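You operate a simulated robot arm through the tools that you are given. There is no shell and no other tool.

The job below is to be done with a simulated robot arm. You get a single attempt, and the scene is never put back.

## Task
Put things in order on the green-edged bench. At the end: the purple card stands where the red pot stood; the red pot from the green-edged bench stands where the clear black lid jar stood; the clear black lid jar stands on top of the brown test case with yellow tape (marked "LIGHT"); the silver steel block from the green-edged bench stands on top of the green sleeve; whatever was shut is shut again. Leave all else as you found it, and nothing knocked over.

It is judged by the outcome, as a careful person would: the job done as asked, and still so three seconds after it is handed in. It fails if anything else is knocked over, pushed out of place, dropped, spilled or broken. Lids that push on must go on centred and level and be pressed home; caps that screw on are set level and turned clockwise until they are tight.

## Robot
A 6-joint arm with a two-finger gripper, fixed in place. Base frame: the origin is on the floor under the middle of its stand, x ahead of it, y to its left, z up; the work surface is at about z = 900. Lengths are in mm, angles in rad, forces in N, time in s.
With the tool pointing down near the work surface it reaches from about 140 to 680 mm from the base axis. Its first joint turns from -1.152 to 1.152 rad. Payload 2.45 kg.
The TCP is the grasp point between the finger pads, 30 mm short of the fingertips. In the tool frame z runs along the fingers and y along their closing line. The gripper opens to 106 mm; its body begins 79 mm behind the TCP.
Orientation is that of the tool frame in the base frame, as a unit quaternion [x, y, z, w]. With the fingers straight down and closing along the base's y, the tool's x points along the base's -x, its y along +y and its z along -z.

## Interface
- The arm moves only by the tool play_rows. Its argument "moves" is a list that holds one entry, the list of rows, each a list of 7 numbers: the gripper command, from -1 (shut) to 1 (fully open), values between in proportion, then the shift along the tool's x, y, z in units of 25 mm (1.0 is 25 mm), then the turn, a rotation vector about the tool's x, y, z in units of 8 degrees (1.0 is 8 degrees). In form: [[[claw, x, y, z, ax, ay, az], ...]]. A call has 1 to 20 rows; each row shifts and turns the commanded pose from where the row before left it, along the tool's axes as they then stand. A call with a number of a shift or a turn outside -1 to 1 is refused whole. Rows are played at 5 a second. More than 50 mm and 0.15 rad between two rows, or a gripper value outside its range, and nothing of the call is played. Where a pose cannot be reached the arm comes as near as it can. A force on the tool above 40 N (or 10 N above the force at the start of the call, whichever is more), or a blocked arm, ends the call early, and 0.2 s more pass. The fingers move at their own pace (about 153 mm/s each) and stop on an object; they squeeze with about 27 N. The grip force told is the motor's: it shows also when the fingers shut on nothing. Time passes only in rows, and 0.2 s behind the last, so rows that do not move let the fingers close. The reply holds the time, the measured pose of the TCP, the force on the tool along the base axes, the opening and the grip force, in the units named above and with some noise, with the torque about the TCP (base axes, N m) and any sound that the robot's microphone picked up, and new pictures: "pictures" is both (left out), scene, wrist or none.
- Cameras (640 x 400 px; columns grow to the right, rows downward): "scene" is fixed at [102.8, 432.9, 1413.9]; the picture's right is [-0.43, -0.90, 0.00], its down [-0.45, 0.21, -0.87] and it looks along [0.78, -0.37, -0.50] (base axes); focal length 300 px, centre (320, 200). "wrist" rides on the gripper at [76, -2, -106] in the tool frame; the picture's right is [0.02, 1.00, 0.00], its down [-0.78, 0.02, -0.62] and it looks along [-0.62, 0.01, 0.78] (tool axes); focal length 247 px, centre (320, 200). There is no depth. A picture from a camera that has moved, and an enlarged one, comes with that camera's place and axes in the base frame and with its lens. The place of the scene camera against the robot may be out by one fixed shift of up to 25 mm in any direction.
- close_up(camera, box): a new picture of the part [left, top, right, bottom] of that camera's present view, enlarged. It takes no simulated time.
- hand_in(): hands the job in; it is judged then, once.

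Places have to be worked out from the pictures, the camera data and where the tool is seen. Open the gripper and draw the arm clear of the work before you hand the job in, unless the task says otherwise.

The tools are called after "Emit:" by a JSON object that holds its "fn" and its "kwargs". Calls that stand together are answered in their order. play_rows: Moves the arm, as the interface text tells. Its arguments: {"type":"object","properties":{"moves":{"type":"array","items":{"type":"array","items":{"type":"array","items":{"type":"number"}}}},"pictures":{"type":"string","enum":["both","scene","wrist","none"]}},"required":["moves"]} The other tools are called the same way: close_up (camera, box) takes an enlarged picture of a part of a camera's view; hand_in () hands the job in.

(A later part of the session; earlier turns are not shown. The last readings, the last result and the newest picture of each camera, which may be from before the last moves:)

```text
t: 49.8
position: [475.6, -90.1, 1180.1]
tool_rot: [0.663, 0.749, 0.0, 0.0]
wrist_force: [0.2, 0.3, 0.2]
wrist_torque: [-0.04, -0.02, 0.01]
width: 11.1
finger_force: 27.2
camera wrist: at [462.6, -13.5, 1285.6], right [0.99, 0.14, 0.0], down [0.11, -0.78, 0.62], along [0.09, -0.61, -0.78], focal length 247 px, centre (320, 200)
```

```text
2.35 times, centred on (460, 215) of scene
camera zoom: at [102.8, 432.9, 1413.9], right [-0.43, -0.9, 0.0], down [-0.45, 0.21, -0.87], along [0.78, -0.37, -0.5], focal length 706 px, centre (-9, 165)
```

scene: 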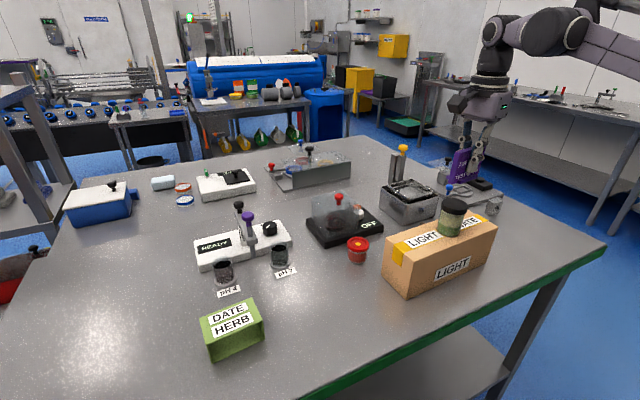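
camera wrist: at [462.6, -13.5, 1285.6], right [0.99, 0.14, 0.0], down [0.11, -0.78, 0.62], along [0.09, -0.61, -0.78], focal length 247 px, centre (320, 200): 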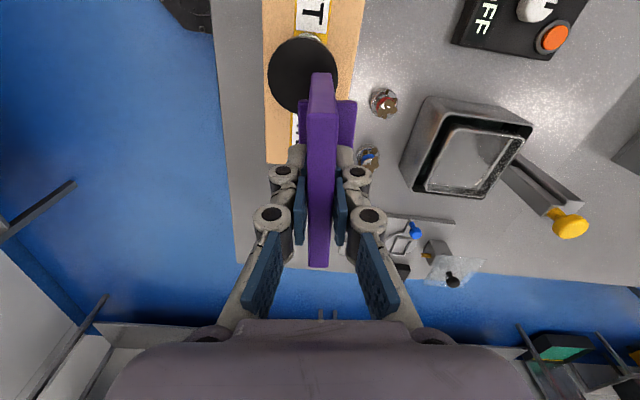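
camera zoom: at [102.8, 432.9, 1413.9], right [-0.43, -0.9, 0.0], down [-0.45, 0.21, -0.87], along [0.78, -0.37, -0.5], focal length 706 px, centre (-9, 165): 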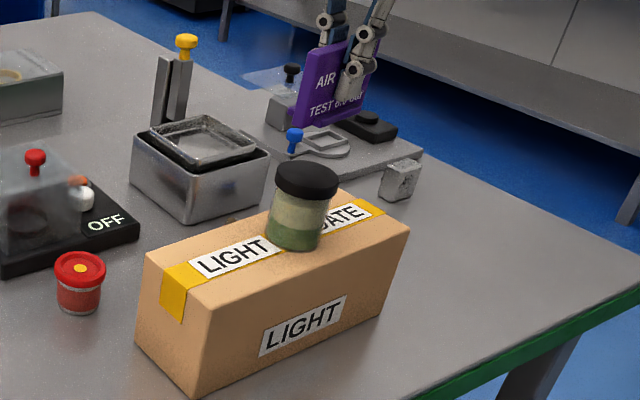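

Card is well clear above the jar. Continuing the traverse to y≈235.

Emit:
{"fn": "play_rows", "kwargs": {"moves": [[[-1, 0.5, 0.06, 0, 0, 0, 0], [-1, 0.992, 0.119, 0, 0, 0, 0], [-1, 0.992, 0.119, 0, 0, 0, 0], [-1, 0.992, 0.119, 0, 0, 0, 0], [-1, 0.992, 0.119, 0, 0, 0, 0], [-1, 0.992, 0.119, 0, 0, 0, 0], [-1, 0.992, 0.119, 0, 0, 0, 0], [-1, 0.992, 0.119, 0, 0, 0, 0], [-1, 0.992, 0.119, 0, 0, 0, 0], [-1, 0.992, 0.119, 0, 0, 0, 0], [-1, 0.992, 0.119, 0, 0, 0, 0], [-1, 0.992, 0.119, 0, 0, 0, 0], [-1, 0.992, 0.119, 0, 0, 0, 0], [-1, 0.992, 0.119, 0, 0, 0, 0], [-1, 0, 0, 0.8, 0, 0, 0], [-1, 0, 0, 0.8, 0, 0, 0], [-1, 0, 0, 0.8, 0, 0, 0], [-1, 0, 0, 0.8, 0, 0, 0], [-1, 0, 0, 0, 0, 0, 0]]]}}

Emit:
{"fn": "close_up", "kwargs": {"camera": "scene", "box": [240, 180, 400, 340]}}

```text
t: 53.8
position: [475.0, 246.1, 1101.7]
tool_rot: [0.663, 0.749, 0.001, 0.001]
wrist_force: [-0.2, 0.4, -0.6]
wrist_torque: [0.0, -0.03, 0.0]
width: 11.3
finger_force: 26.9
camera wrist: at [461.5, 321.7, 1207.3], right [0.99, 0.14, 0.0], down [0.11, -0.78, 0.62], along [0.09, -0.61, -0.78], focal length 247 px, centre (320, 200)
```

scene: 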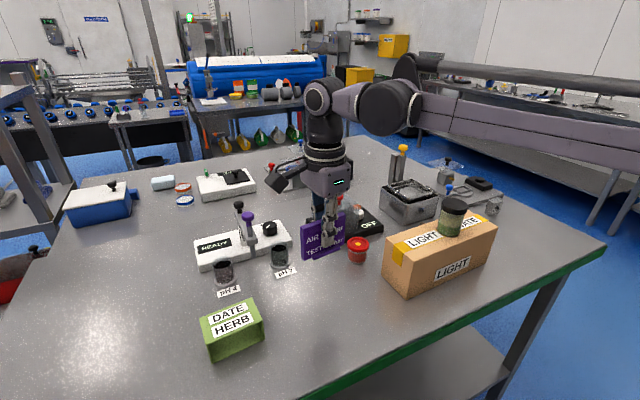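
wrist: 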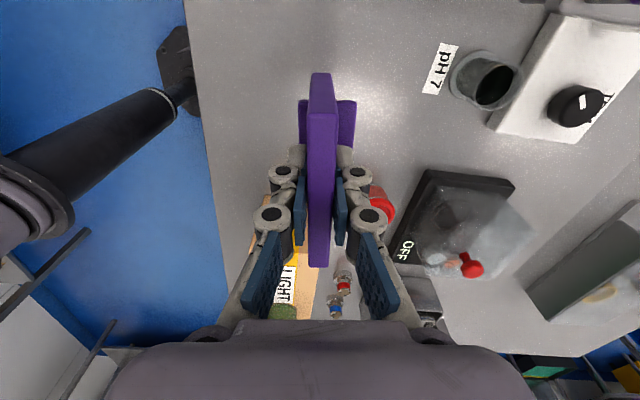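

```text
2.50 times, centred on (320, 260) of scene
camera zoom: at [102.8, 432.9, 1413.9], right [-0.43, -0.9, 0.0], down [-0.45, 0.21, -0.87], along [0.78, -0.37, -0.5], focal length 750 px, centre (320, 50)
```

zoom: 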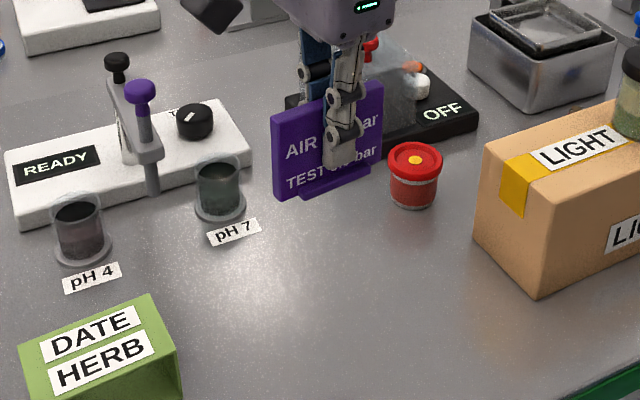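

Card is 4–5 mm short in x and ~3 mm in y of the pot's old spot (479.3, 249.5). Correcting and descending to ~8 mm above the bench.

Emit:
{"fn": "play_rows", "kwargs": {"moves": [[[-1, 0.09, 0.19, 0.4, 0, 0, 0], [-1, 0, 0, 0.9, 0, 0, 0], [-1, 0, 0, 0.9, 0, 0, 0], [-1, 0, 0, 0.9, 0, 0, 0], [-1, 0, 0, 0.9, 0, 0, 0], [-1, 0, 0, 0.9, 0, 0, 0], [-1, 0, 0, 0.6, 0, 0, 0], [-1, 0, 0, 0.1, 0, 0, 0], [-1, 0, 0, 0, 0, 0, 0]]]}}

Emit:
{"fn": "close_up", "kwargs": {"camera": "scene", "box": [260, 220, 380, 330]}}

```text
t: 55.8
position: [478.7, 248.8, 961.2]
tool_rot: [0.663, 0.749, 0.0, 0.001]
wrist_force: [-0.7, 0.3, -0.6]
wrist_torque: [0.0, 0.02, -0.03]
width: 11.1
finger_force: 27.0
camera wrist: at [466.4, 325.5, 1067.2], right [0.99, 0.14, 0.0], down [0.11, -0.78, 0.62], along [0.09, -0.61, -0.78], focal length 247 px, centre (320, 200)
```

scene: 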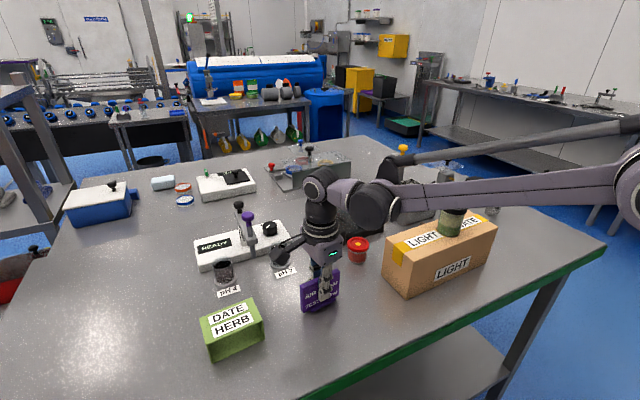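
wrist: 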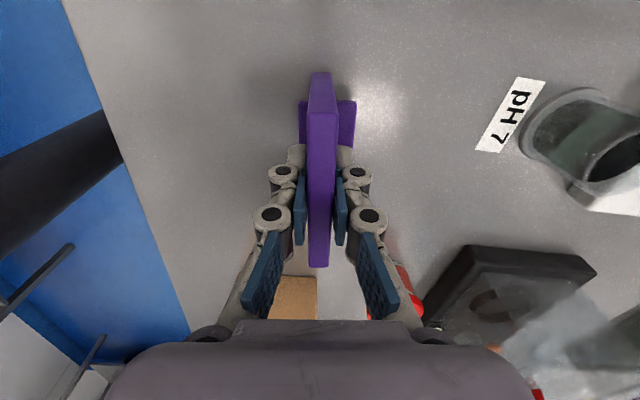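

```text
3.64 times, centred on (320, 275) of scene
camera zoom: at [102.8, 432.9, 1413.9], right [-0.43, -0.9, 0.0], down [-0.45, 0.21, -0.87], along [0.78, -0.37, -0.5], focal length 1091 px, centre (320, -73)
```

zoom: 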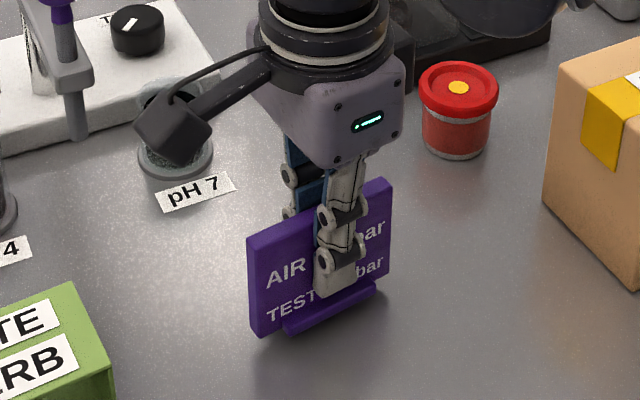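

Position matches the pot's former base. Lowering 6 mm, then fine steps.

Emit:
{"fn": "play_rows", "kwargs": {"moves": [[[-1, 0, 0, 0.14, 0, 0, 0], [-1, 0, 0, 0.1, 0, 0, 0], [-1, 0, 0, 0, 0, 0, 0]]], "pictures": "none"}}

```text
t: 56.6
position: [479.1, 249.3, 956.4]
tool_rot: [0.663, 0.749, 0.0, 0.0]
wrist_force: [0.1, 0.5, -0.3]
wrist_torque: [0.0, 0.02, 0.01]
width: 11.0
finger_force: 27.1
```

No contact yet; 2 mm further.

Emit:
{"fn": "play_rows", "kwargs": {"moves": [[[-1, 0, 0, 0.08, 0, 0, 0], [-1, 0, 0, 0, 0, 0, 0]]], "pictures": "none"}}

Emit:
{"fn": "close_up", "kwargs": {"camera": "scene", "box": [280, 250, 360, 330]}}

```text
t: 57.2
position: [480.0, 248.9, 953.9]
tool_rot: [0.663, 0.749, 0.001, 0.0]
wrist_force: [-1.2, -0.3, 0.2]
wrist_torque: [0.01, 0.01, 0.01]
width: 10.9
finger_force: 26.3
```

```text
5.00 times, centred on (320, 290) of scene
camera zoom: at [102.8, 432.9, 1413.9], right [-0.43, -0.9, 0.0], down [-0.45, 0.21, -0.87], along [0.78, -0.37, -0.5], focal length 1501 px, centre (320, -250)
```

zoom: 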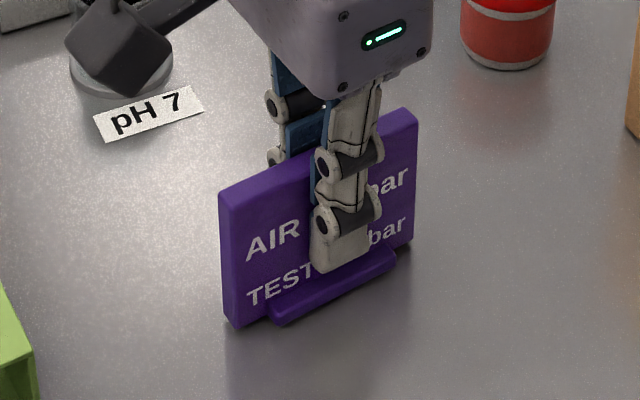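

Emit:
{"fn": "play_rows", "kwargs": {"moves": [[[-1, 0, 0, 0.06, 0, 0, 0], [-1, 0, 0, 0, 0, 0, 0]]], "pictures": "none"}}

```text
t: 57.8
position: [479.7, 249.0, 951.8]
tool_rot: [0.663, 0.749, 0.001, 0.0]
wrist_force: [-0.5, 0.8, -0.2]
wrist_torque: [-0.03, 0.0, -0.03]
width: 11.1
finger_force: 26.9
```

Still no contact at 951.8 (grasp height read 950.5); another millimetre.

Emit:
{"fn": "play_rows", "kwargs": {"moves": [[[-1, 0, 0, 0.05, 0, 0, 0], [-1, 0, 0, 0, 0, 0, 0]]], "pictures": "none"}}

```text
t: 58.4
position: [479.5, 249.9, 950.8]
tool_rot: [0.663, 0.749, 0.0, 0.002]
wrist_force: [0.0, -0.4, -1.4]
wrist_torque: [0.03, -0.01, 0.03]
width: 11.2
finger_force: 26.9
```

The reading still shows no contact; one more small step.

Emit:
{"fn": "play_rows", "kwargs": {"moves": [[[-1, 0, 0, 0.04, 0, 0, 0], [-1, 0, 0, 0, 0, 0, 0]]], "pictures": "none"}}

Emit:
{"fn": "close_up", "kwargs": {"camera": "scene", "box": [280, 250, 360, 330]}}

```text
t: 59.0
position: [479.2, 250.2, 949.3]
tool_rot: [0.663, 0.749, 0.002, 0.001]
wrist_force: [3.0, 1.1, 17.0]
wrist_torque: [0.0, -0.08, 0.03]
width: 11.1
finger_force: 27.2
```

```text
5.00 times, centred on (320, 290) of scene
camera zoom: at [102.6, 432.8, 1414.0], right [-0.43, -0.9, 0.0], down [-0.45, 0.21, -0.87], along [0.78, -0.37, -0.5], focal length 1501 px, centre (320, -250)
```

zoom: 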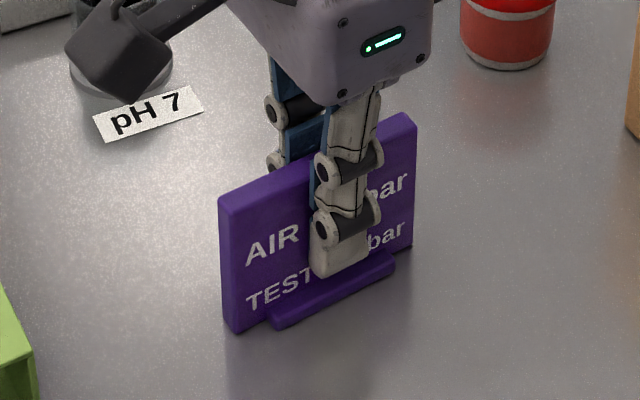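

Contact (17 N). Releasing the card to a ~45 mm opening.

Emit:
{"fn": "play_rows", "kwargs": {"moves": [[[-0.6, 0, 0, 0, 0, 0, 0], [-0.15, 0, 0, 0, 0, 0, 0], [-0.15, 0, 0, 0, 0, 0, 0], [-0.15, 0, 0, 0, 0, 0, 0]]], "pictures": "wrist"}}

Emit:
{"fn": "close_up", "kwargs": {"camera": "scene", "box": [280, 250, 360, 330]}}

```text
t: 60.0
position: [479.3, 250.1, 951.7]
tool_rot: [0.663, 0.749, 0.001, 0.0]
wrist_force: [0.4, -0.5, 1.1]
wrist_torque: [0.01, 0.01, 0.01]
width: 45.0
finger_force: 0.1
camera wrist: at [466.4, 326.0, 1055.8], right [0.99, 0.14, 0.0], down [0.11, -0.78, 0.62], along [0.09, -0.61, -0.78], focal length 247 px, centre (320, 200)
```

wrist: 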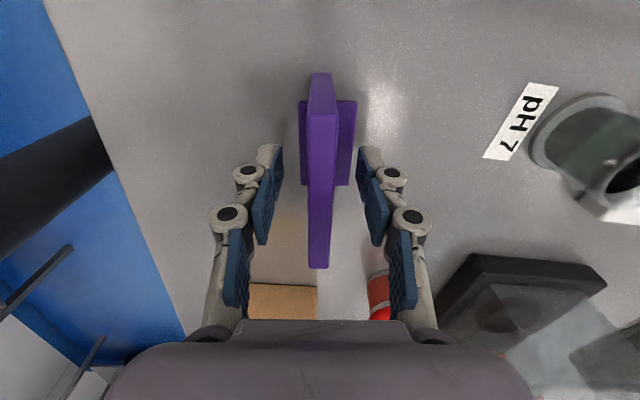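

```text
5.00 times, centred on (320, 290) of scene
camera zoom: at [102.8, 432.9, 1413.9], right [-0.43, -0.9, 0.0], down [-0.45, 0.21, -0.87], along [0.78, -0.37, -0.5], focal length 1501 px, centre (320, -250)
```

zoom: 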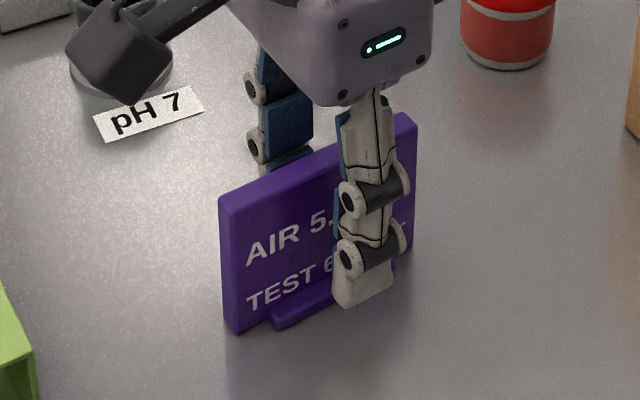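

The card stands on its own at the pot's old spot. I withdraw straight up, then turn the tool back (to a 94° closing direction matching block and sleeve).

Emit:
{"fn": "play_rows", "kwargs": {"moves": [[[-0.15, 0, 0, -0.4, 0, 0, 0], [-0.15, 0, 0, -0.9, 0, 0, 0], [-0.15, 0, 0, -0.95, 0, 0, 0], [-0.15, 0, 0, -0.95, 0, 0, 0], [0.2, 0, 0, -0.95, 0, 0, 0], [0.2, 0, 0, -0.95, 0, 0, 0], [0.2, 0, 0, -0.95, 0, 0, 0], [0.2, 0, 0, -0.95, 0, 0, 0], [0.2, 0, 0, 0, 0, 0, -1], [0.2, 0, 0, 0, 0, 0, -1], [0.2, 0, 0, 0, 0, 0, -1], [0.2, 0, 0, 0, 0, 0, -1], [0.2, 0, 0, 0, 0, 0, -1], [0.2, 0, 0, 0, 0, 0, -1], [0.2, 0, 0, 0, 0, 0, -1], [0.2, 0, 0, 0, 0, 0, -1], [0.2, 0, 0, 0, 0, 0, -1], [0.2, 0, 0, 0, 0, 0, -1], [0.2, 0, 0, 0, 0, 0, -0.875], [0.2, 0, 0, 0, 0, 0, 0]]]}}

Emit:
{"fn": "close_up", "kwargs": {"camera": "scene", "box": [180, 220, 400, 370]}}

```text
t: 64.2
position: [480.0, 249.8, 1125.5]
tool_rot: [-0.036, 0.999, 0.001, 0.001]
wrist_force: [0.3, -0.2, -0.4]
wrist_torque: [-0.02, 0.02, -0.01]
width: 63.7
finger_force: 0.0
camera wrist: at [400.8, 243.2, 1230.6], right [-0.09, 1.0, 0.0], down [0.78, 0.07, 0.62], along [0.62, 0.06, -0.78], focal length 247 px, centre (320, 200)
```

scene: 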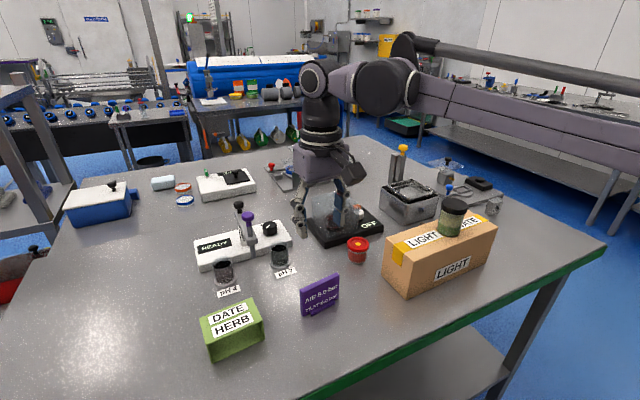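
wrist: 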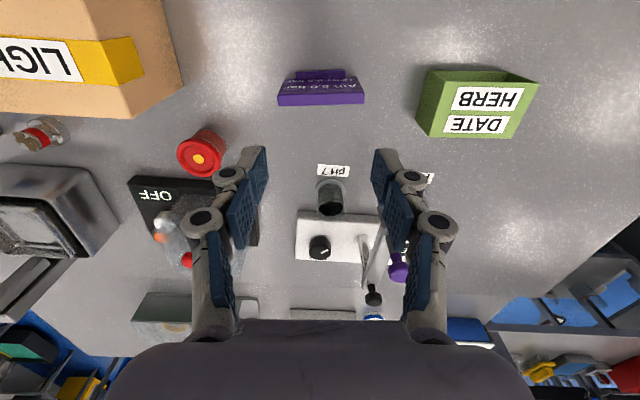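

```text
2.67 times, centred on (290, 295) of scene
camera zoom: at [102.8, 432.9, 1413.9], right [-0.43, -0.9, 0.0], down [-0.45, 0.21, -0.87], along [0.78, -0.37, -0.5], focal length 800 px, centre (400, -53)
```

zoom: 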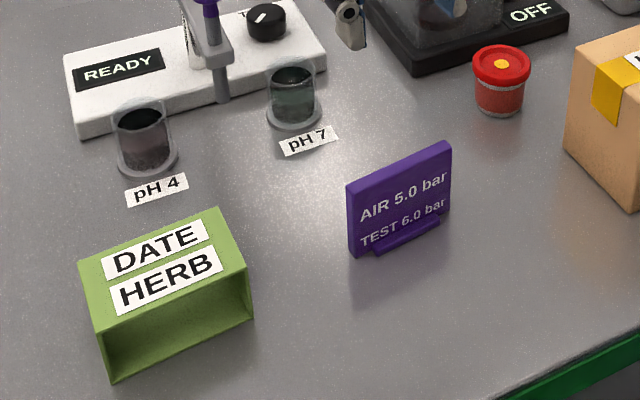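

Card stands well. I zoom on the sleeve from this viewpoint to get its pose.

Emit:
{"fn": "close_up", "kwargs": {"camera": "wrist", "box": [400, 50, 560, 150]}}

Emit:
{"fn": "close_up", "kwargs": {"camera": "wrist", "box": [260, 50, 380, 130]}}

```text
4.00 times, centred on (480, 100) of wrist
camera zoom: at [400.8, 243.2, 1230.6], right [-0.09, 1.0, 0.0], down [0.78, 0.07, 0.62], along [0.62, 0.06, -0.78], focal length 988 px, centre (-320, 600)
```

zoom: 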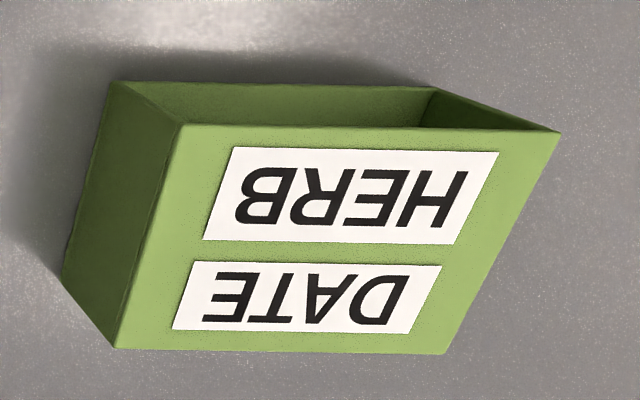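

```text
5.00 times, centred on (320, 90) of wrist
camera zoom: at [400.8, 243.2, 1230.6], right [-0.09, 1.0, 0.0], down [0.78, 0.07, 0.62], along [0.62, 0.06, -0.78], focal length 1235 px, centre (320, 750)
```

zoom: 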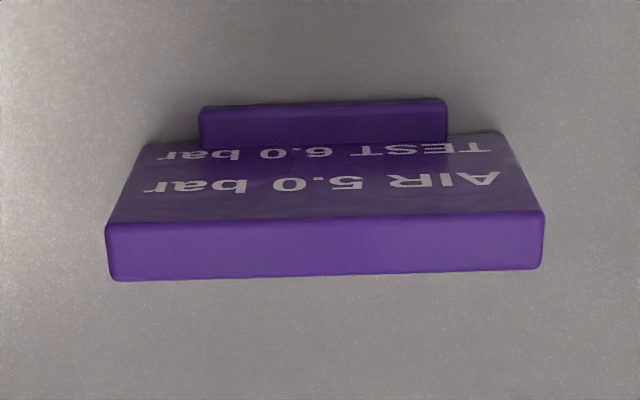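

Sleeve top centre ≈ (479, 429, 953), long axis at 94°; the card centre sits at (478.2, 250.2), matching the pot's old place. Now I travel high (z≈1150) toward the steel block.

Emit:
{"fn": "play_rows", "kwargs": {"moves": [[[0.2, 0, 0, -1, 0, 0, 0], [0.2, 0.0715, -0.997, 0, 0, 0, 0], [0.2, 0.0715, -0.997, 0, 0, 0, 0], [0.2, 0.0715, -0.997, 0, 0, 0, 0], [0.2, 0.0715, -0.997, 0, 0, 0, 0], [0.2, 0.0715, -0.997, 0, 0, 0, 0], [0.2, 0.0715, -0.997, 0, 0, 0, 0], [0.2, 0.0715, -0.997, 0, 0, 0, 0], [0.2, 0.0715, -0.997, 0, 0, 0, 0], [0.2, 0.0715, -0.997, 0, 0, 0, 0], [0.2, 0.0715, -0.997, 0, 0, 0, 0], [0.2, 0.0715, -0.997, 0, 0, 0, 0], [0.2, 0.0715, -0.997, 0, 0, 0, 0], [0.2, 0.0715, -0.997, 0, 0, 0, 0], [0.2, 0.0715, -0.997, 0, 0, 0, 0], [0.2, 0.0715, -0.997, 0, 0, 0, 0], [0.2, 0.0715, -0.997, 0, 0, 0, 0], [0.2, 0.0715, -0.997, 0, 0, 0, 0], [0.2, 0.0715, -0.997, 0, 0, 0, 0], [0.2, 0, 0, 0, 0, 0, 0]]], "pictures": "scene"}}

```text
t: 68.4
position: [478.4, -200.6, 1148.6]
tool_rot: [-0.036, 0.999, 0.001, 0.001]
wrist_force: [-0.4, 0.5, -1.0]
wrist_torque: [-0.02, 0.0, -0.02]
width: 63.5
finger_force: 0.2
```

scene: 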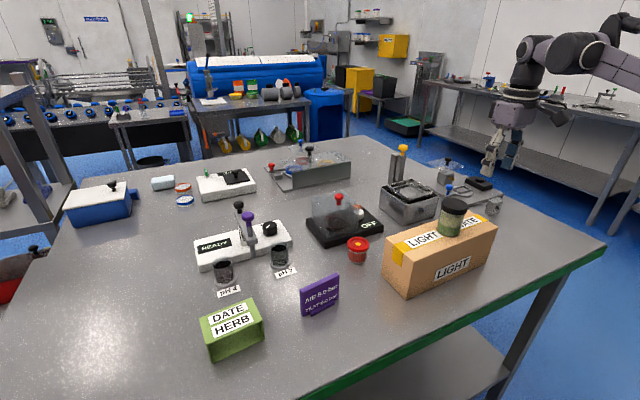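

Passed the case and jar safely. Moving to a viewpoint for the block at about (470, −390, 1060).

Emit:
{"fn": "play_rows", "kwargs": {"moves": [[[0.2, 0.11, -0.941, 0.45, 0, 0, 0], [0.2, 0.11, -0.941, 0.45, 0, 0, 0], [0.2, 0.11, -0.941, 0.45, 0, 0, 0], [0.2, 0.11, -0.941, 0.45, 0, 0, 0], [0.2, 0.11, -0.941, 0.45, 0, 0, 0], [0.2, 0.11, -0.941, 0.45, 0, 0, 0], [0.2, 0.11, -0.941, 0.45, 0, 0, 0], [0.2, 0.11, -0.941, 0.45, 0, 0, 0], [0.2, 0, 0, 0, 0, 0, 0]]]}}

Emit:
{"fn": "close_up", "kwargs": {"camera": "wrist", "box": [240, 120, 400, 240]}}

Emit:
{"fn": "close_up", "kwargs": {"camera": "scene", "box": [470, 180, 530, 230]}}

```text
t: 70.4
position: [469.1, -387.1, 1057.7]
tool_rot: [-0.036, 0.999, 0.0, 0.001]
wrist_force: [0.1, -0.1, 0.1]
wrist_torque: [-0.02, -0.01, -0.01]
width: 63.8
finger_force: 0.0
camera wrist: at [390.8, -395.3, 1163.8], right [-0.09, 1.0, 0.0], down [0.78, 0.07, 0.62], along [0.62, 0.06, -0.78], focal length 247 px, centre (320, 200)
```

scene: 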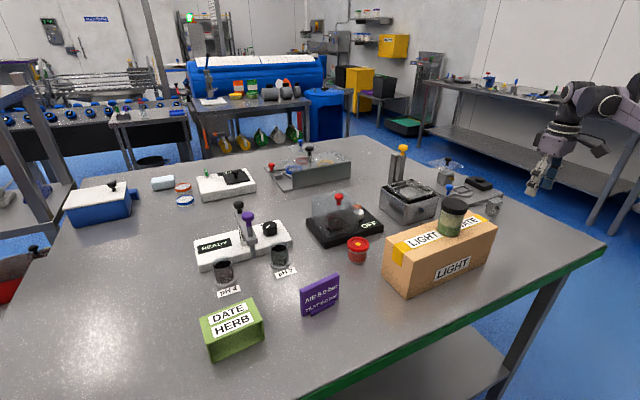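
wrist: 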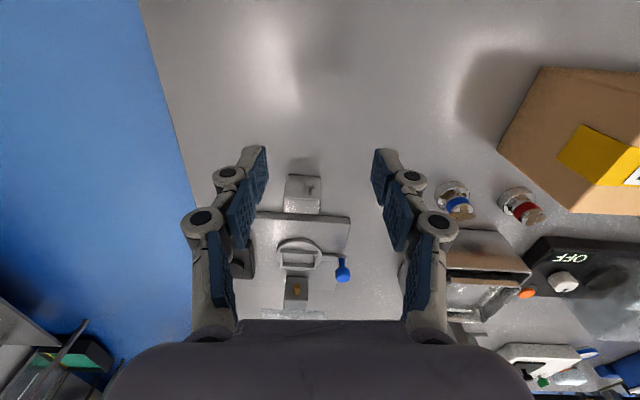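

```text
3.33 times, centred on (320, 180) of wrist
camera zoom: at [390.8, -395.3, 1163.8], right [-0.09, 1.0, 0.0], down [0.78, 0.07, 0.62], along [0.62, 0.06, -0.78], focal length 823 px, centre (320, 267)
```

zoom: 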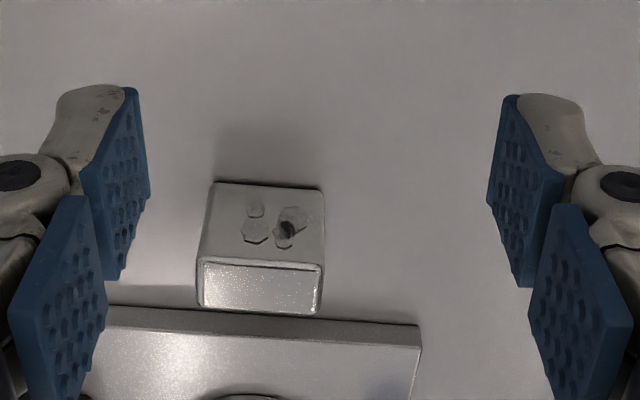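

```text
8.00 times, centred on (500, 205) of scene
camera zoom: at [102.8, 432.9, 1413.9], right [-0.43, -0.9, 0.0], down [-0.45, 0.21, -0.87], along [0.78, -0.37, -0.5], focal length 2401 px, centre (-1120, 160)
```

zoom: 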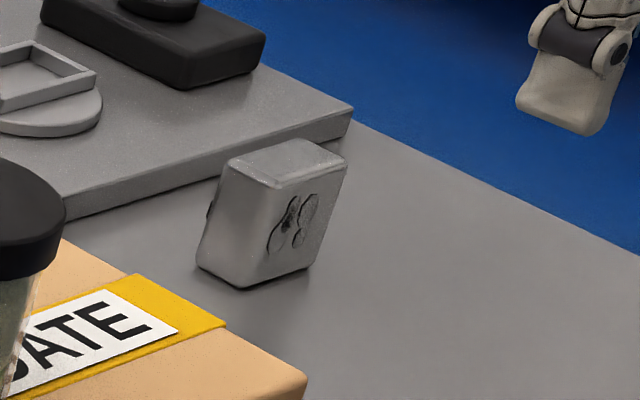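

Block: x 562–584, y −420.5…−379.5, top 947, aligned with base axes; its centre (573, −400) is ~699 mm out, beyond straight-down reach. I square the yaw and tilt the tool 20° (fingers pointing outward) here at a safe height to extend reach.

Emit:
{"fn": "play_rows", "kwargs": {"moves": [[[0.2, 0, 0, 0, 0, 0, 0.45], [0.2, 0, 0, 0, 0, -0.85, 0], [0.2, 0, 0, 0, 0, -0.85, 0], [0.2, 0, 0, 0, 0, -0.8, 0], [0.2, 0, 0, 0, 0, 0, 0]]]}}

Emit:
{"fn": "close_up", "kwargs": {"camera": "wrist", "box": [240, 40, 400, 160]}}

```text
t: 71.6
position: [469.5, -389.0, 1060.5]
tool_rot: [-0.004, 0.985, 0.0, 0.175]
wrist_force: [-0.2, -0.7, 0.9]
wrist_torque: [0.04, -0.01, 0.04]
width: 63.5
finger_force: 0.1
camera wrist: at [358.8, -390.5, 1133.0], right [-0.03, 1.0, -0.01], down [0.52, 0.02, 0.85], along [0.85, 0.02, -0.52], focal length 247 px, centre (320, 200)
```

scene: 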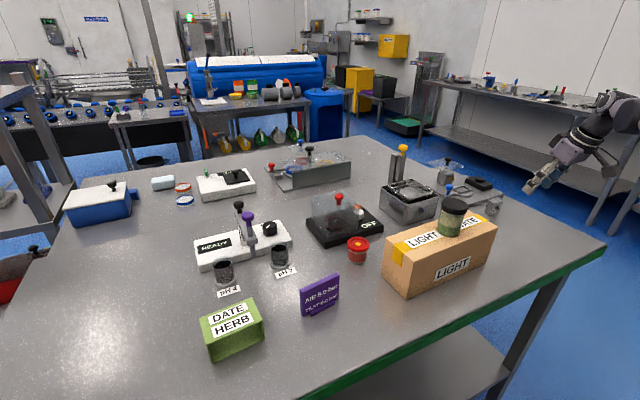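
wrist: 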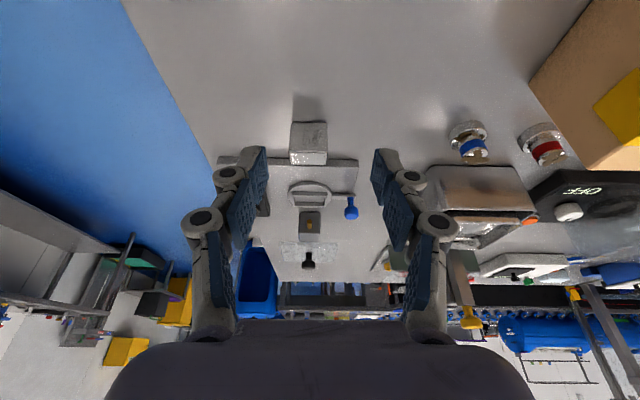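

```text
3.33 times, centred on (320, 100) of wrist
camera zoom: at [358.8, -390.5, 1133.0], right [-0.03, 1.0, -0.01], down [0.52, 0.02, 0.85], along [0.85, 0.02, -0.52], focal length 823 px, centre (320, 533)
```

zoom: 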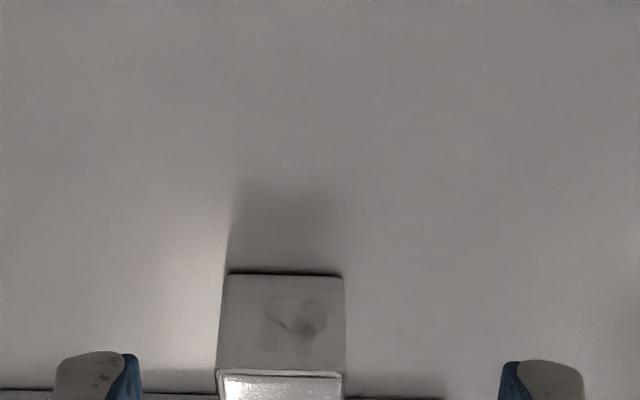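

Tilt of 20.2° achieved, block centred at y≈−399.5. Moving to a hover at (573, −399.7, 1000) to test reach.

Emit:
{"fn": "play_rows", "kwargs": {"moves": [[[0.2, -0.766, -0.11, 0.921, 0, 0, 0], [0.2, -0.766, -0.11, 0.921, 0, 0, 0], [0.2, -0.766, -0.11, 0.921, 0, 0, 0], [0.2, -0.766, -0.11, 0.921, 0, 0, 0], [0.2, 0, 0, 0, 0, 0, 0]]]}}

Emit:
{"fn": "close_up", "kwargs": {"camera": "wrist", "box": [220, 60, 420, 230]}}

Emit:
{"fn": "close_up", "kwargs": {"camera": "scene", "box": [440, 140, 560, 240]}}

```text
t: 72.8
position: [575.1, -398.4, 1000.7]
tool_rot: [-0.003, 0.985, 0.001, 0.175]
wrist_force: [-0.5, 0.2, -0.7]
wrist_torque: [-0.02, 0.02, 0.02]
width: 63.5
finger_force: 0.0
camera wrist: at [464.2, -400.9, 1074.1], right [-0.03, 1.0, -0.01], down [0.52, 0.02, 0.85], along [0.85, 0.02, -0.52], focal length 247 px, centre (320, 200)
```

scene: 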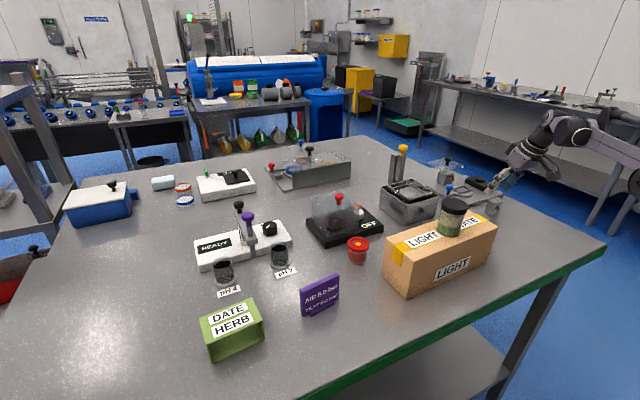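
wrist: 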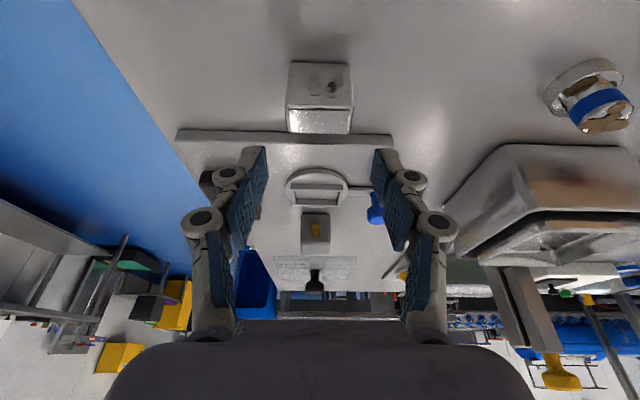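

```text
2.35 times, centred on (320, 145) of wrist
camera zoom: at [464.2, -400.9, 1074.1], right [-0.03, 1.0, -0.01], down [0.52, 0.02, 0.85], along [0.85, 0.02, -0.52], focal length 581 px, centre (320, 329)
```

zoom: 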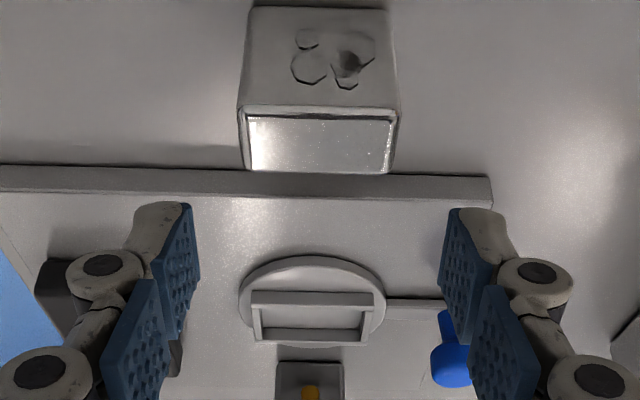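

```text
4.00 times, centred on (500, 190) of scene
camera zoom: at [102.8, 432.9, 1413.9], right [-0.43, -0.9, 0.0], down [-0.45, 0.21, -0.87], along [0.78, -0.37, -0.5], focal length 1201 px, centre (-400, 240)
```

zoom: 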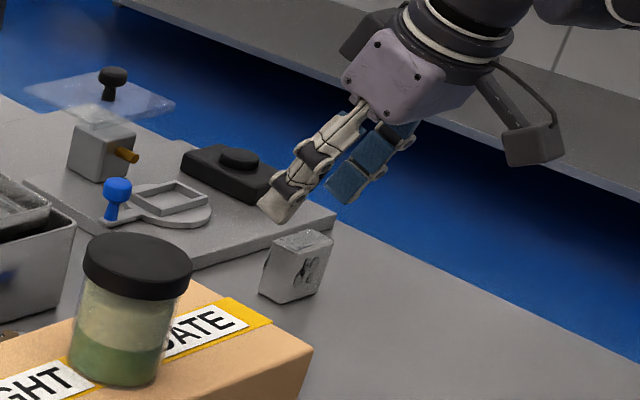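

Reach is fine and the block lies centred between the fingers. Descending vertically 60 mm to TCP z≈940.

Emit:
{"fn": "play_rows", "kwargs": {"moves": [[[0.2, 0.276, -0.01, 0.751, 0, 0, 0], [0.2, 0.276, 0, 0.751, 0, 0, 0], [0.2, 0.276, 0, 0.751, 0, 0, 0], [0.2, 0, 0, 0, 0, 0, 0]]], "pictures": "wrist"}}

Emit:
{"fn": "close_up", "kwargs": {"camera": "wrist", "box": [220, 100, 420, 270]}}

Emit:
{"fn": "close_up", "kwargs": {"camera": "scene", "box": [460, 150, 540, 230]}}

```text
t: 73.8
position: [573.8, -400.3, 940.1]
tool_rot: [-0.003, 0.985, 0.0, 0.174]
wrist_force: [-0.5, -0.5, 0.1]
wrist_torque: [-0.01, 0.01, 0.01]
width: 63.9
finger_force: 0.1
camera wrist: at [464.0, -402.0, 1013.0], right [-0.03, 1.0, -0.01], down [0.52, 0.02, 0.85], along [0.85, 0.02, -0.52], focal length 247 px, centre (320, 200)
```

wrist: 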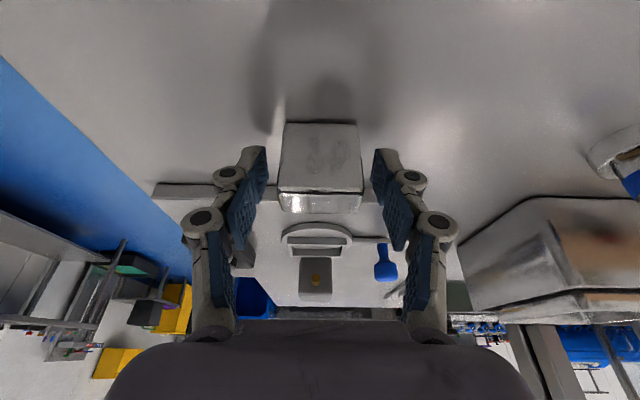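

```text
2.35 times, centred on (320, 185) of wrist
camera zoom: at [464.0, -402.0, 1013.0], right [-0.03, 1.0, -0.01], down [0.52, 0.02, 0.85], along [0.85, 0.02, -0.52], focal length 581 px, centre (320, 235)
```

zoom: 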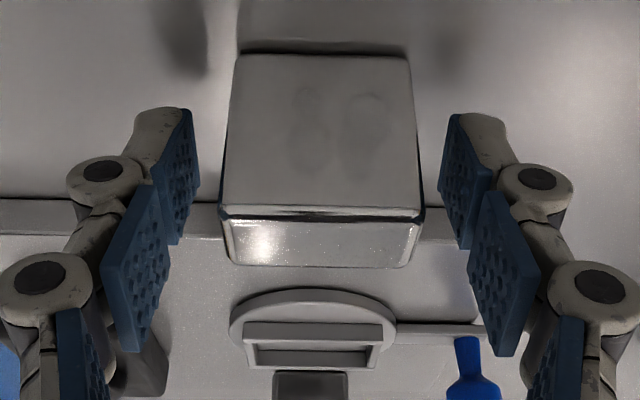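

```text
5.00 times, centred on (500, 190) of scene
camera zoom: at [102.8, 432.9, 1413.9], right [-0.43, -0.9, 0.0], down [-0.45, 0.21, -0.87], along [0.78, -0.37, -0.5], focal length 1501 px, centre (-580, 250)
```

zoom: 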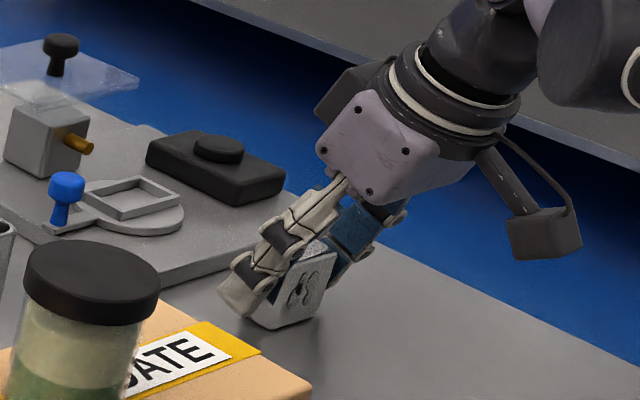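

Well centred. Closing on the block.

Emit:
{"fn": "play_rows", "kwargs": {"moves": [[[-0.1, 0, 0, 0, 0, 0, 0], [-1, 0, 0, 0, 0, 0, 0], [-1, 0, 0, 0, 0, 0, 0], [-1, 0, 0, 0, 0, 0, 0]]], "pictures": "none"}}

Emit:
{"fn": "close_up", "kwargs": {"camera": "wrist", "box": [220, 100, 420, 270]}}

Emit:
{"fn": "close_up", "kwargs": {"camera": "scene", "box": [460, 150, 540, 230]}}

```text
t: 74.8
position: [573.1, -399.9, 939.7]
tool_rot: [-0.003, 0.985, 0.001, 0.175]
wrist_force: [-0.4, -0.5, -1.4]
wrist_torque: [0.01, 0.0, 0.0]
width: 43.6
finger_force: 26.9
```

```text
2.35 times, centred on (320, 185) of wrist
camera zoom: at [464.0, -402.0, 1013.3], right [-0.03, 1.0, -0.01], down [0.52, 0.02, 0.85], along [0.85, 0.02, -0.52], focal length 581 px, centre (320, 235)
```

zoom: 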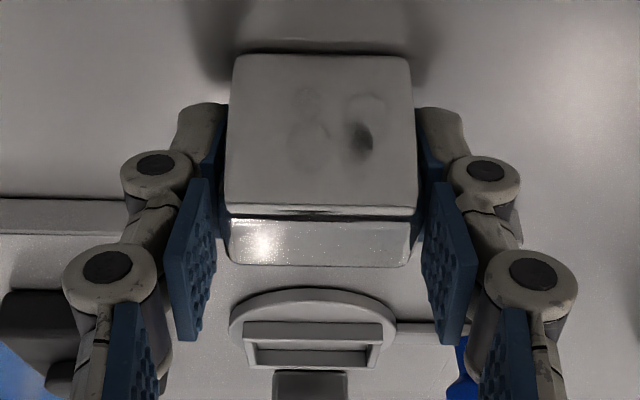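

```text
5.00 times, centred on (500, 190) of scene
camera zoom: at [102.8, 432.9, 1413.9], right [-0.43, -0.9, 0.0], down [-0.45, 0.21, -0.87], along [0.78, -0.37, -0.5], focal length 1501 px, centre (-580, 250)
```

zoom: 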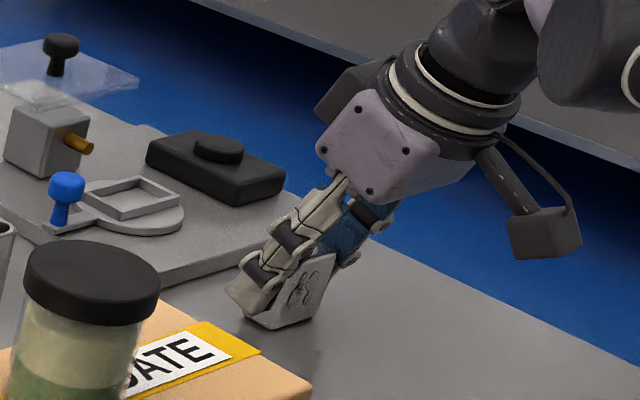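

Gripped at 43.6 mm. Test lift by 15 mm.

Emit:
{"fn": "play_rows", "kwargs": {"moves": [[[-1, -0.069, 0, -0.188, 0, 0, 0], [-1, -0.138, 0, -0.375, 0, 0, 0], [-1, 0, 0, 0, 0, 0, 0]]], "pictures": "none"}}

Emit:
{"fn": "close_up", "kwargs": {"camera": "wrist", "box": [220, 100, 420, 270]}}

Emit:
{"fn": "close_up", "kwargs": {"camera": "scene", "box": [460, 150, 540, 230]}}

```text
t: 75.6
position: [573.7, -400.5, 954.6]
tool_rot: [-0.003, 0.985, 0.001, 0.175]
wrist_force: [0.7, -0.4, -1.3]
wrist_torque: [-0.01, -0.02, -0.01]
width: 43.3
finger_force: 26.9
```

```text
2.35 times, centred on (320, 185) of wrist
camera zoom: at [464.0, -401.8, 1028.2], right [-0.03, 1.0, -0.01], down [0.52, 0.02, 0.85], along [0.85, 0.02, -0.52], focal length 581 px, centre (320, 235)
```

zoom: 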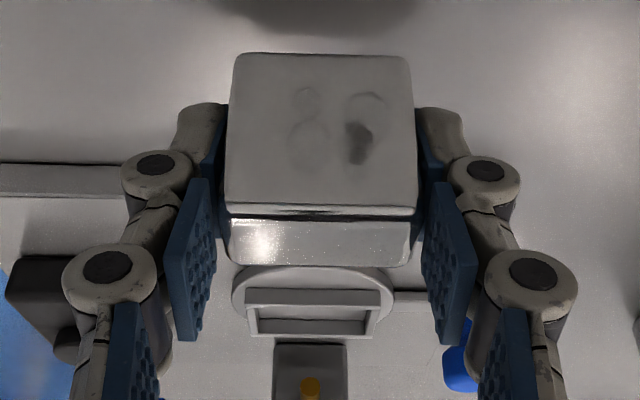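

```text
5.00 times, centred on (500, 190) of scene
camera zoom: at [102.8, 432.8, 1413.9], right [-0.43, -0.9, 0.0], down [-0.45, 0.21, -0.87], along [0.78, -0.37, -0.5], focal length 1501 px, centre (-580, 250)
```

zoom: 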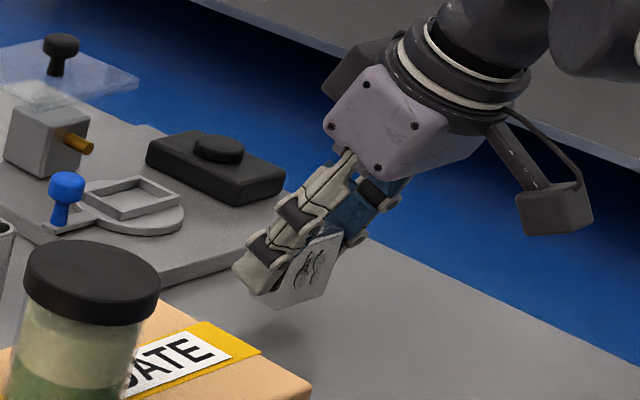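

Block is held firmly and level. I carry it inward and up with constant orientation, on the way to a high traverse over the case.

Emit:
{"fn": "play_rows", "kwargs": {"moves": [[[-1, 0.257, 0, -0.856, 0, 0, 0], [-1, 0.257, 0, -0.856, 0, 0, 0], [-1, 0.257, 0, -0.856, 0, 0, 0], [-1, 0.257, 0, -0.856, 0, 0, 0], [-1, 0.257, 0, -0.856, 0, 0, 0], [-1, 0.257, 0, -0.856, 0, 0, 0], [-1, 0.257, 0, -0.856, 0, 0, 0], [-1, -0.1436, 0.857, -0.556, 0, 0, 0], [-1, -0.1436, 0.857, -0.556, 0, 0, 0], [-1, -0.1436, 0.857, -0.556, 0, 0, 0], [-1, -0.1436, 0.857, -0.556, 0, 0, 0], [-1, -0.1436, 0.857, -0.556, 0, 0, 0], [-1, -0.1436, 0.857, -0.556, 0, 0, 0], [-1, -0.1436, 0.857, -0.556, 0, 0, 0], [-1, 0, 0, 0, 0, 0, 0]]]}}

```text
t: 78.8
position: [469.3, -250.0, 1183.0]
tool_rot: [-0.003, 0.985, 0.001, 0.175]
wrist_force: [0.7, 0.5, -1.6]
wrist_torque: [-0.02, 0.01, -0.02]
width: 43.2
finger_force: 27.1
camera wrist: at [359.4, -252.1, 1255.4], right [-0.03, 1.0, -0.01], down [0.52, 0.02, 0.85], along [0.85, 0.02, -0.52], focal length 247 px, centre (320, 200)
```

scene: 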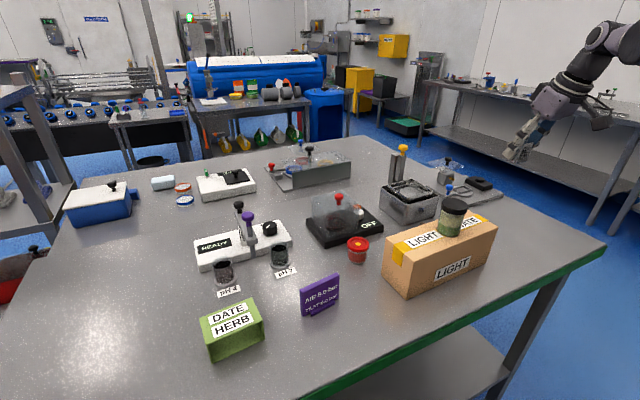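
wrist: 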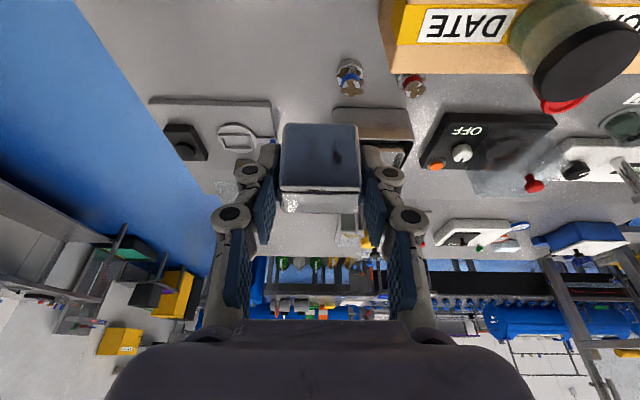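

Safe height (block bottom ≈ 1143, jar lid 1078). Traversing +y over the case.

Emit:
{"fn": "play_rows", "kwargs": {"moves": [[[-1, 0, 0.6, 0, 0, 0, 0], [-1, 0, 1, 0, 0, 0, 0], [-1, 0, 1, 0, 0, 0, 0], [-1, 0, 1, 0, 0, 0, 0], [-1, 0, 1, 0, 0, 0, 0], [-1, 0, 1, 0, 0, 0, 0], [-1, 0, 1, 0, 0, 0, 0], [-1, 0, 1, 0, 0, 0, 0], [-1, 0, 1, 0, 0, 0, 0], [-1, 0, 1, 0, 0, 0, 0], [-1, 0, 1, 0, 0, 0, 0], [-1, 0, 1, 0, 0, 0, 0], [-1, 0, 1, 0, 0, 0, 0], [-1, 0, 1, 0, 0, 0, 0], [-1, 0, 1, 0, 0, 0, 0], [-1, 0, 1, 0, 0, 0, 0], [-1, 0, 1, 0, 0, 0, 0], [-1, 0, 0, 0, 0, 0, 0]]], "pictures": "scene"}}

```text
t: 82.6
position: [467.6, 164.3, 1180.8]
tool_rot: [-0.003, 0.985, 0.0, 0.175]
wrist_force: [0.1, -1.0, -1.5]
wrist_torque: [0.02, 0.02, 0.0]
width: 43.5
finger_force: 26.9
```

scene: 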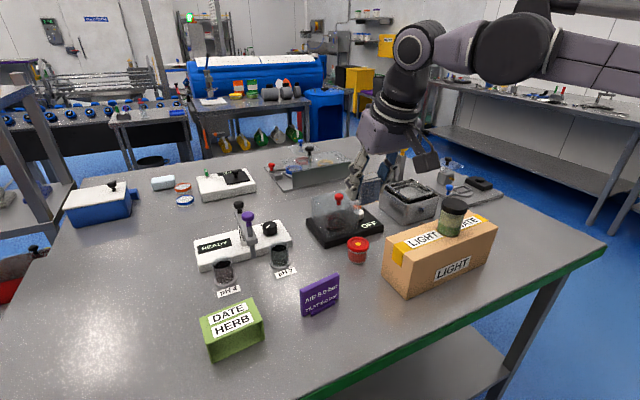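

Now moving over the card at height and down toward the sleeve, to hover at about (479, 429, 1060), with a 4° yaw about the vertical to match the sleeve.

Emit:
{"fn": "play_rows", "kwargs": {"moves": [[[-1, 0.1036, 0.8825, 0.3917, 0, 0, 0], [-1, 0.1036, 0.8825, 0.3917, 0, 0, 0], [-1, 0.1036, 0.8825, 0.3917, 0, 0, 0], [-1, 0.1036, 0.8825, 0.3917, 0, 0, 0], [-1, 0.1036, 0.8825, 0.3917, 0, 0, 0], [-1, 0.1036, 0.8825, 0.3917, 0, 0, 0], [-1, 0.1036, 0.8825, 0.3917, 0, 0, 0], [-1, 0.1036, 0.8825, 0.3917, 0, 0, 0], [-1, 0.1036, 0.8825, 0.3917, 0, 0, 0], [-1, 0.1036, 0.8825, 0.3917, 0, 0, 0], [-1, 0.1036, 0.8825, 0.3917, 0, 0, 0], [-1, 0.1036, 0.8825, 0.3917, 0, 0, 0], [-1, 0, 0, 0, -0.155, 0, -0.42], [-1, 0, 0, 0, 0, 0, 0]]]}}

Emit:
{"fn": "close_up", "kwargs": {"camera": "wrist", "box": [180, 0, 460, 220]}}

Emit:
{"fn": "close_up", "kwargs": {"camera": "scene", "box": [150, 200, 350, 370]}}

```text
t: 85.6
position: [472.6, 428.7, 1059.2]
tool_rot: [-0.034, 0.984, 0.007, 0.175]
wrist_force: [-0.4, -0.3, -1.9]
wrist_torque: [-0.01, 0.02, 0.01]
width: 42.9
finger_force: 26.6
camera wrist: at [363.4, 420.6, 1131.7], right [-0.09, 1.0, -0.01], down [0.52, 0.05, 0.85], along [0.85, 0.07, -0.52], focal length 247 px, centre (320, 200)
```

scene: 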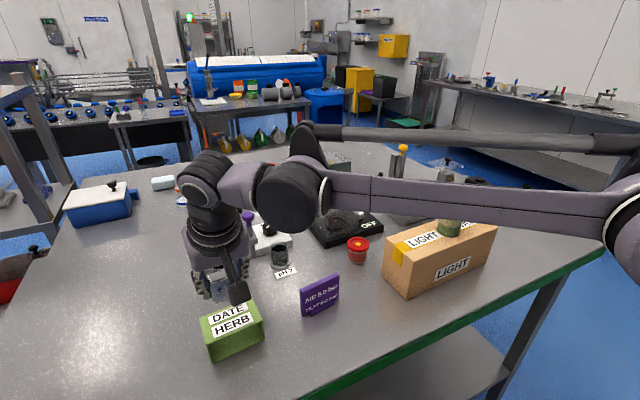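
wrist: 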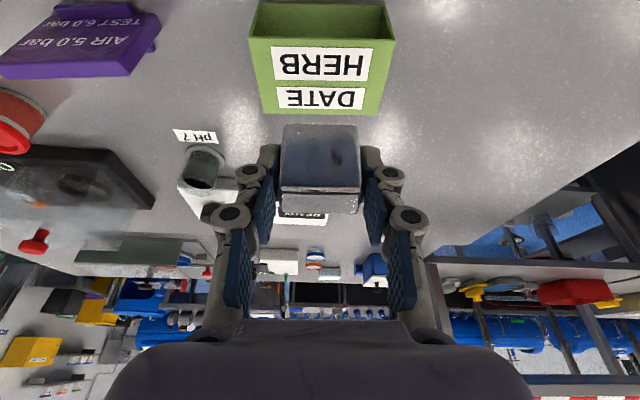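

```text
1.82 times, centred on (320, 110) of wrist
camera zoom: at [363.4, 420.6, 1131.7], right [-0.09, 1.0, -0.01], down [0.52, 0.05, 0.85], along [0.85, 0.07, -0.52], focal length 449 px, centre (320, 364)
```

zoom: 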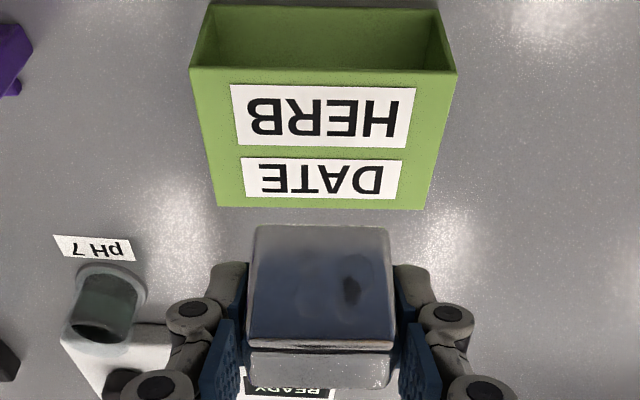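

```text
2.35 times, centred on (250, 285) of scene
camera zoom: at [102.8, 432.9, 1413.9], right [-0.43, -0.9, 0.0], down [-0.45, 0.21, -0.87], along [0.78, -0.37, -0.5], focal length 706 px, centre (485, 0)
```

zoom: 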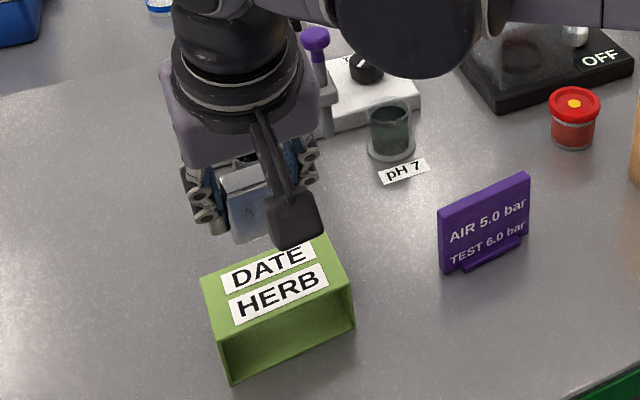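

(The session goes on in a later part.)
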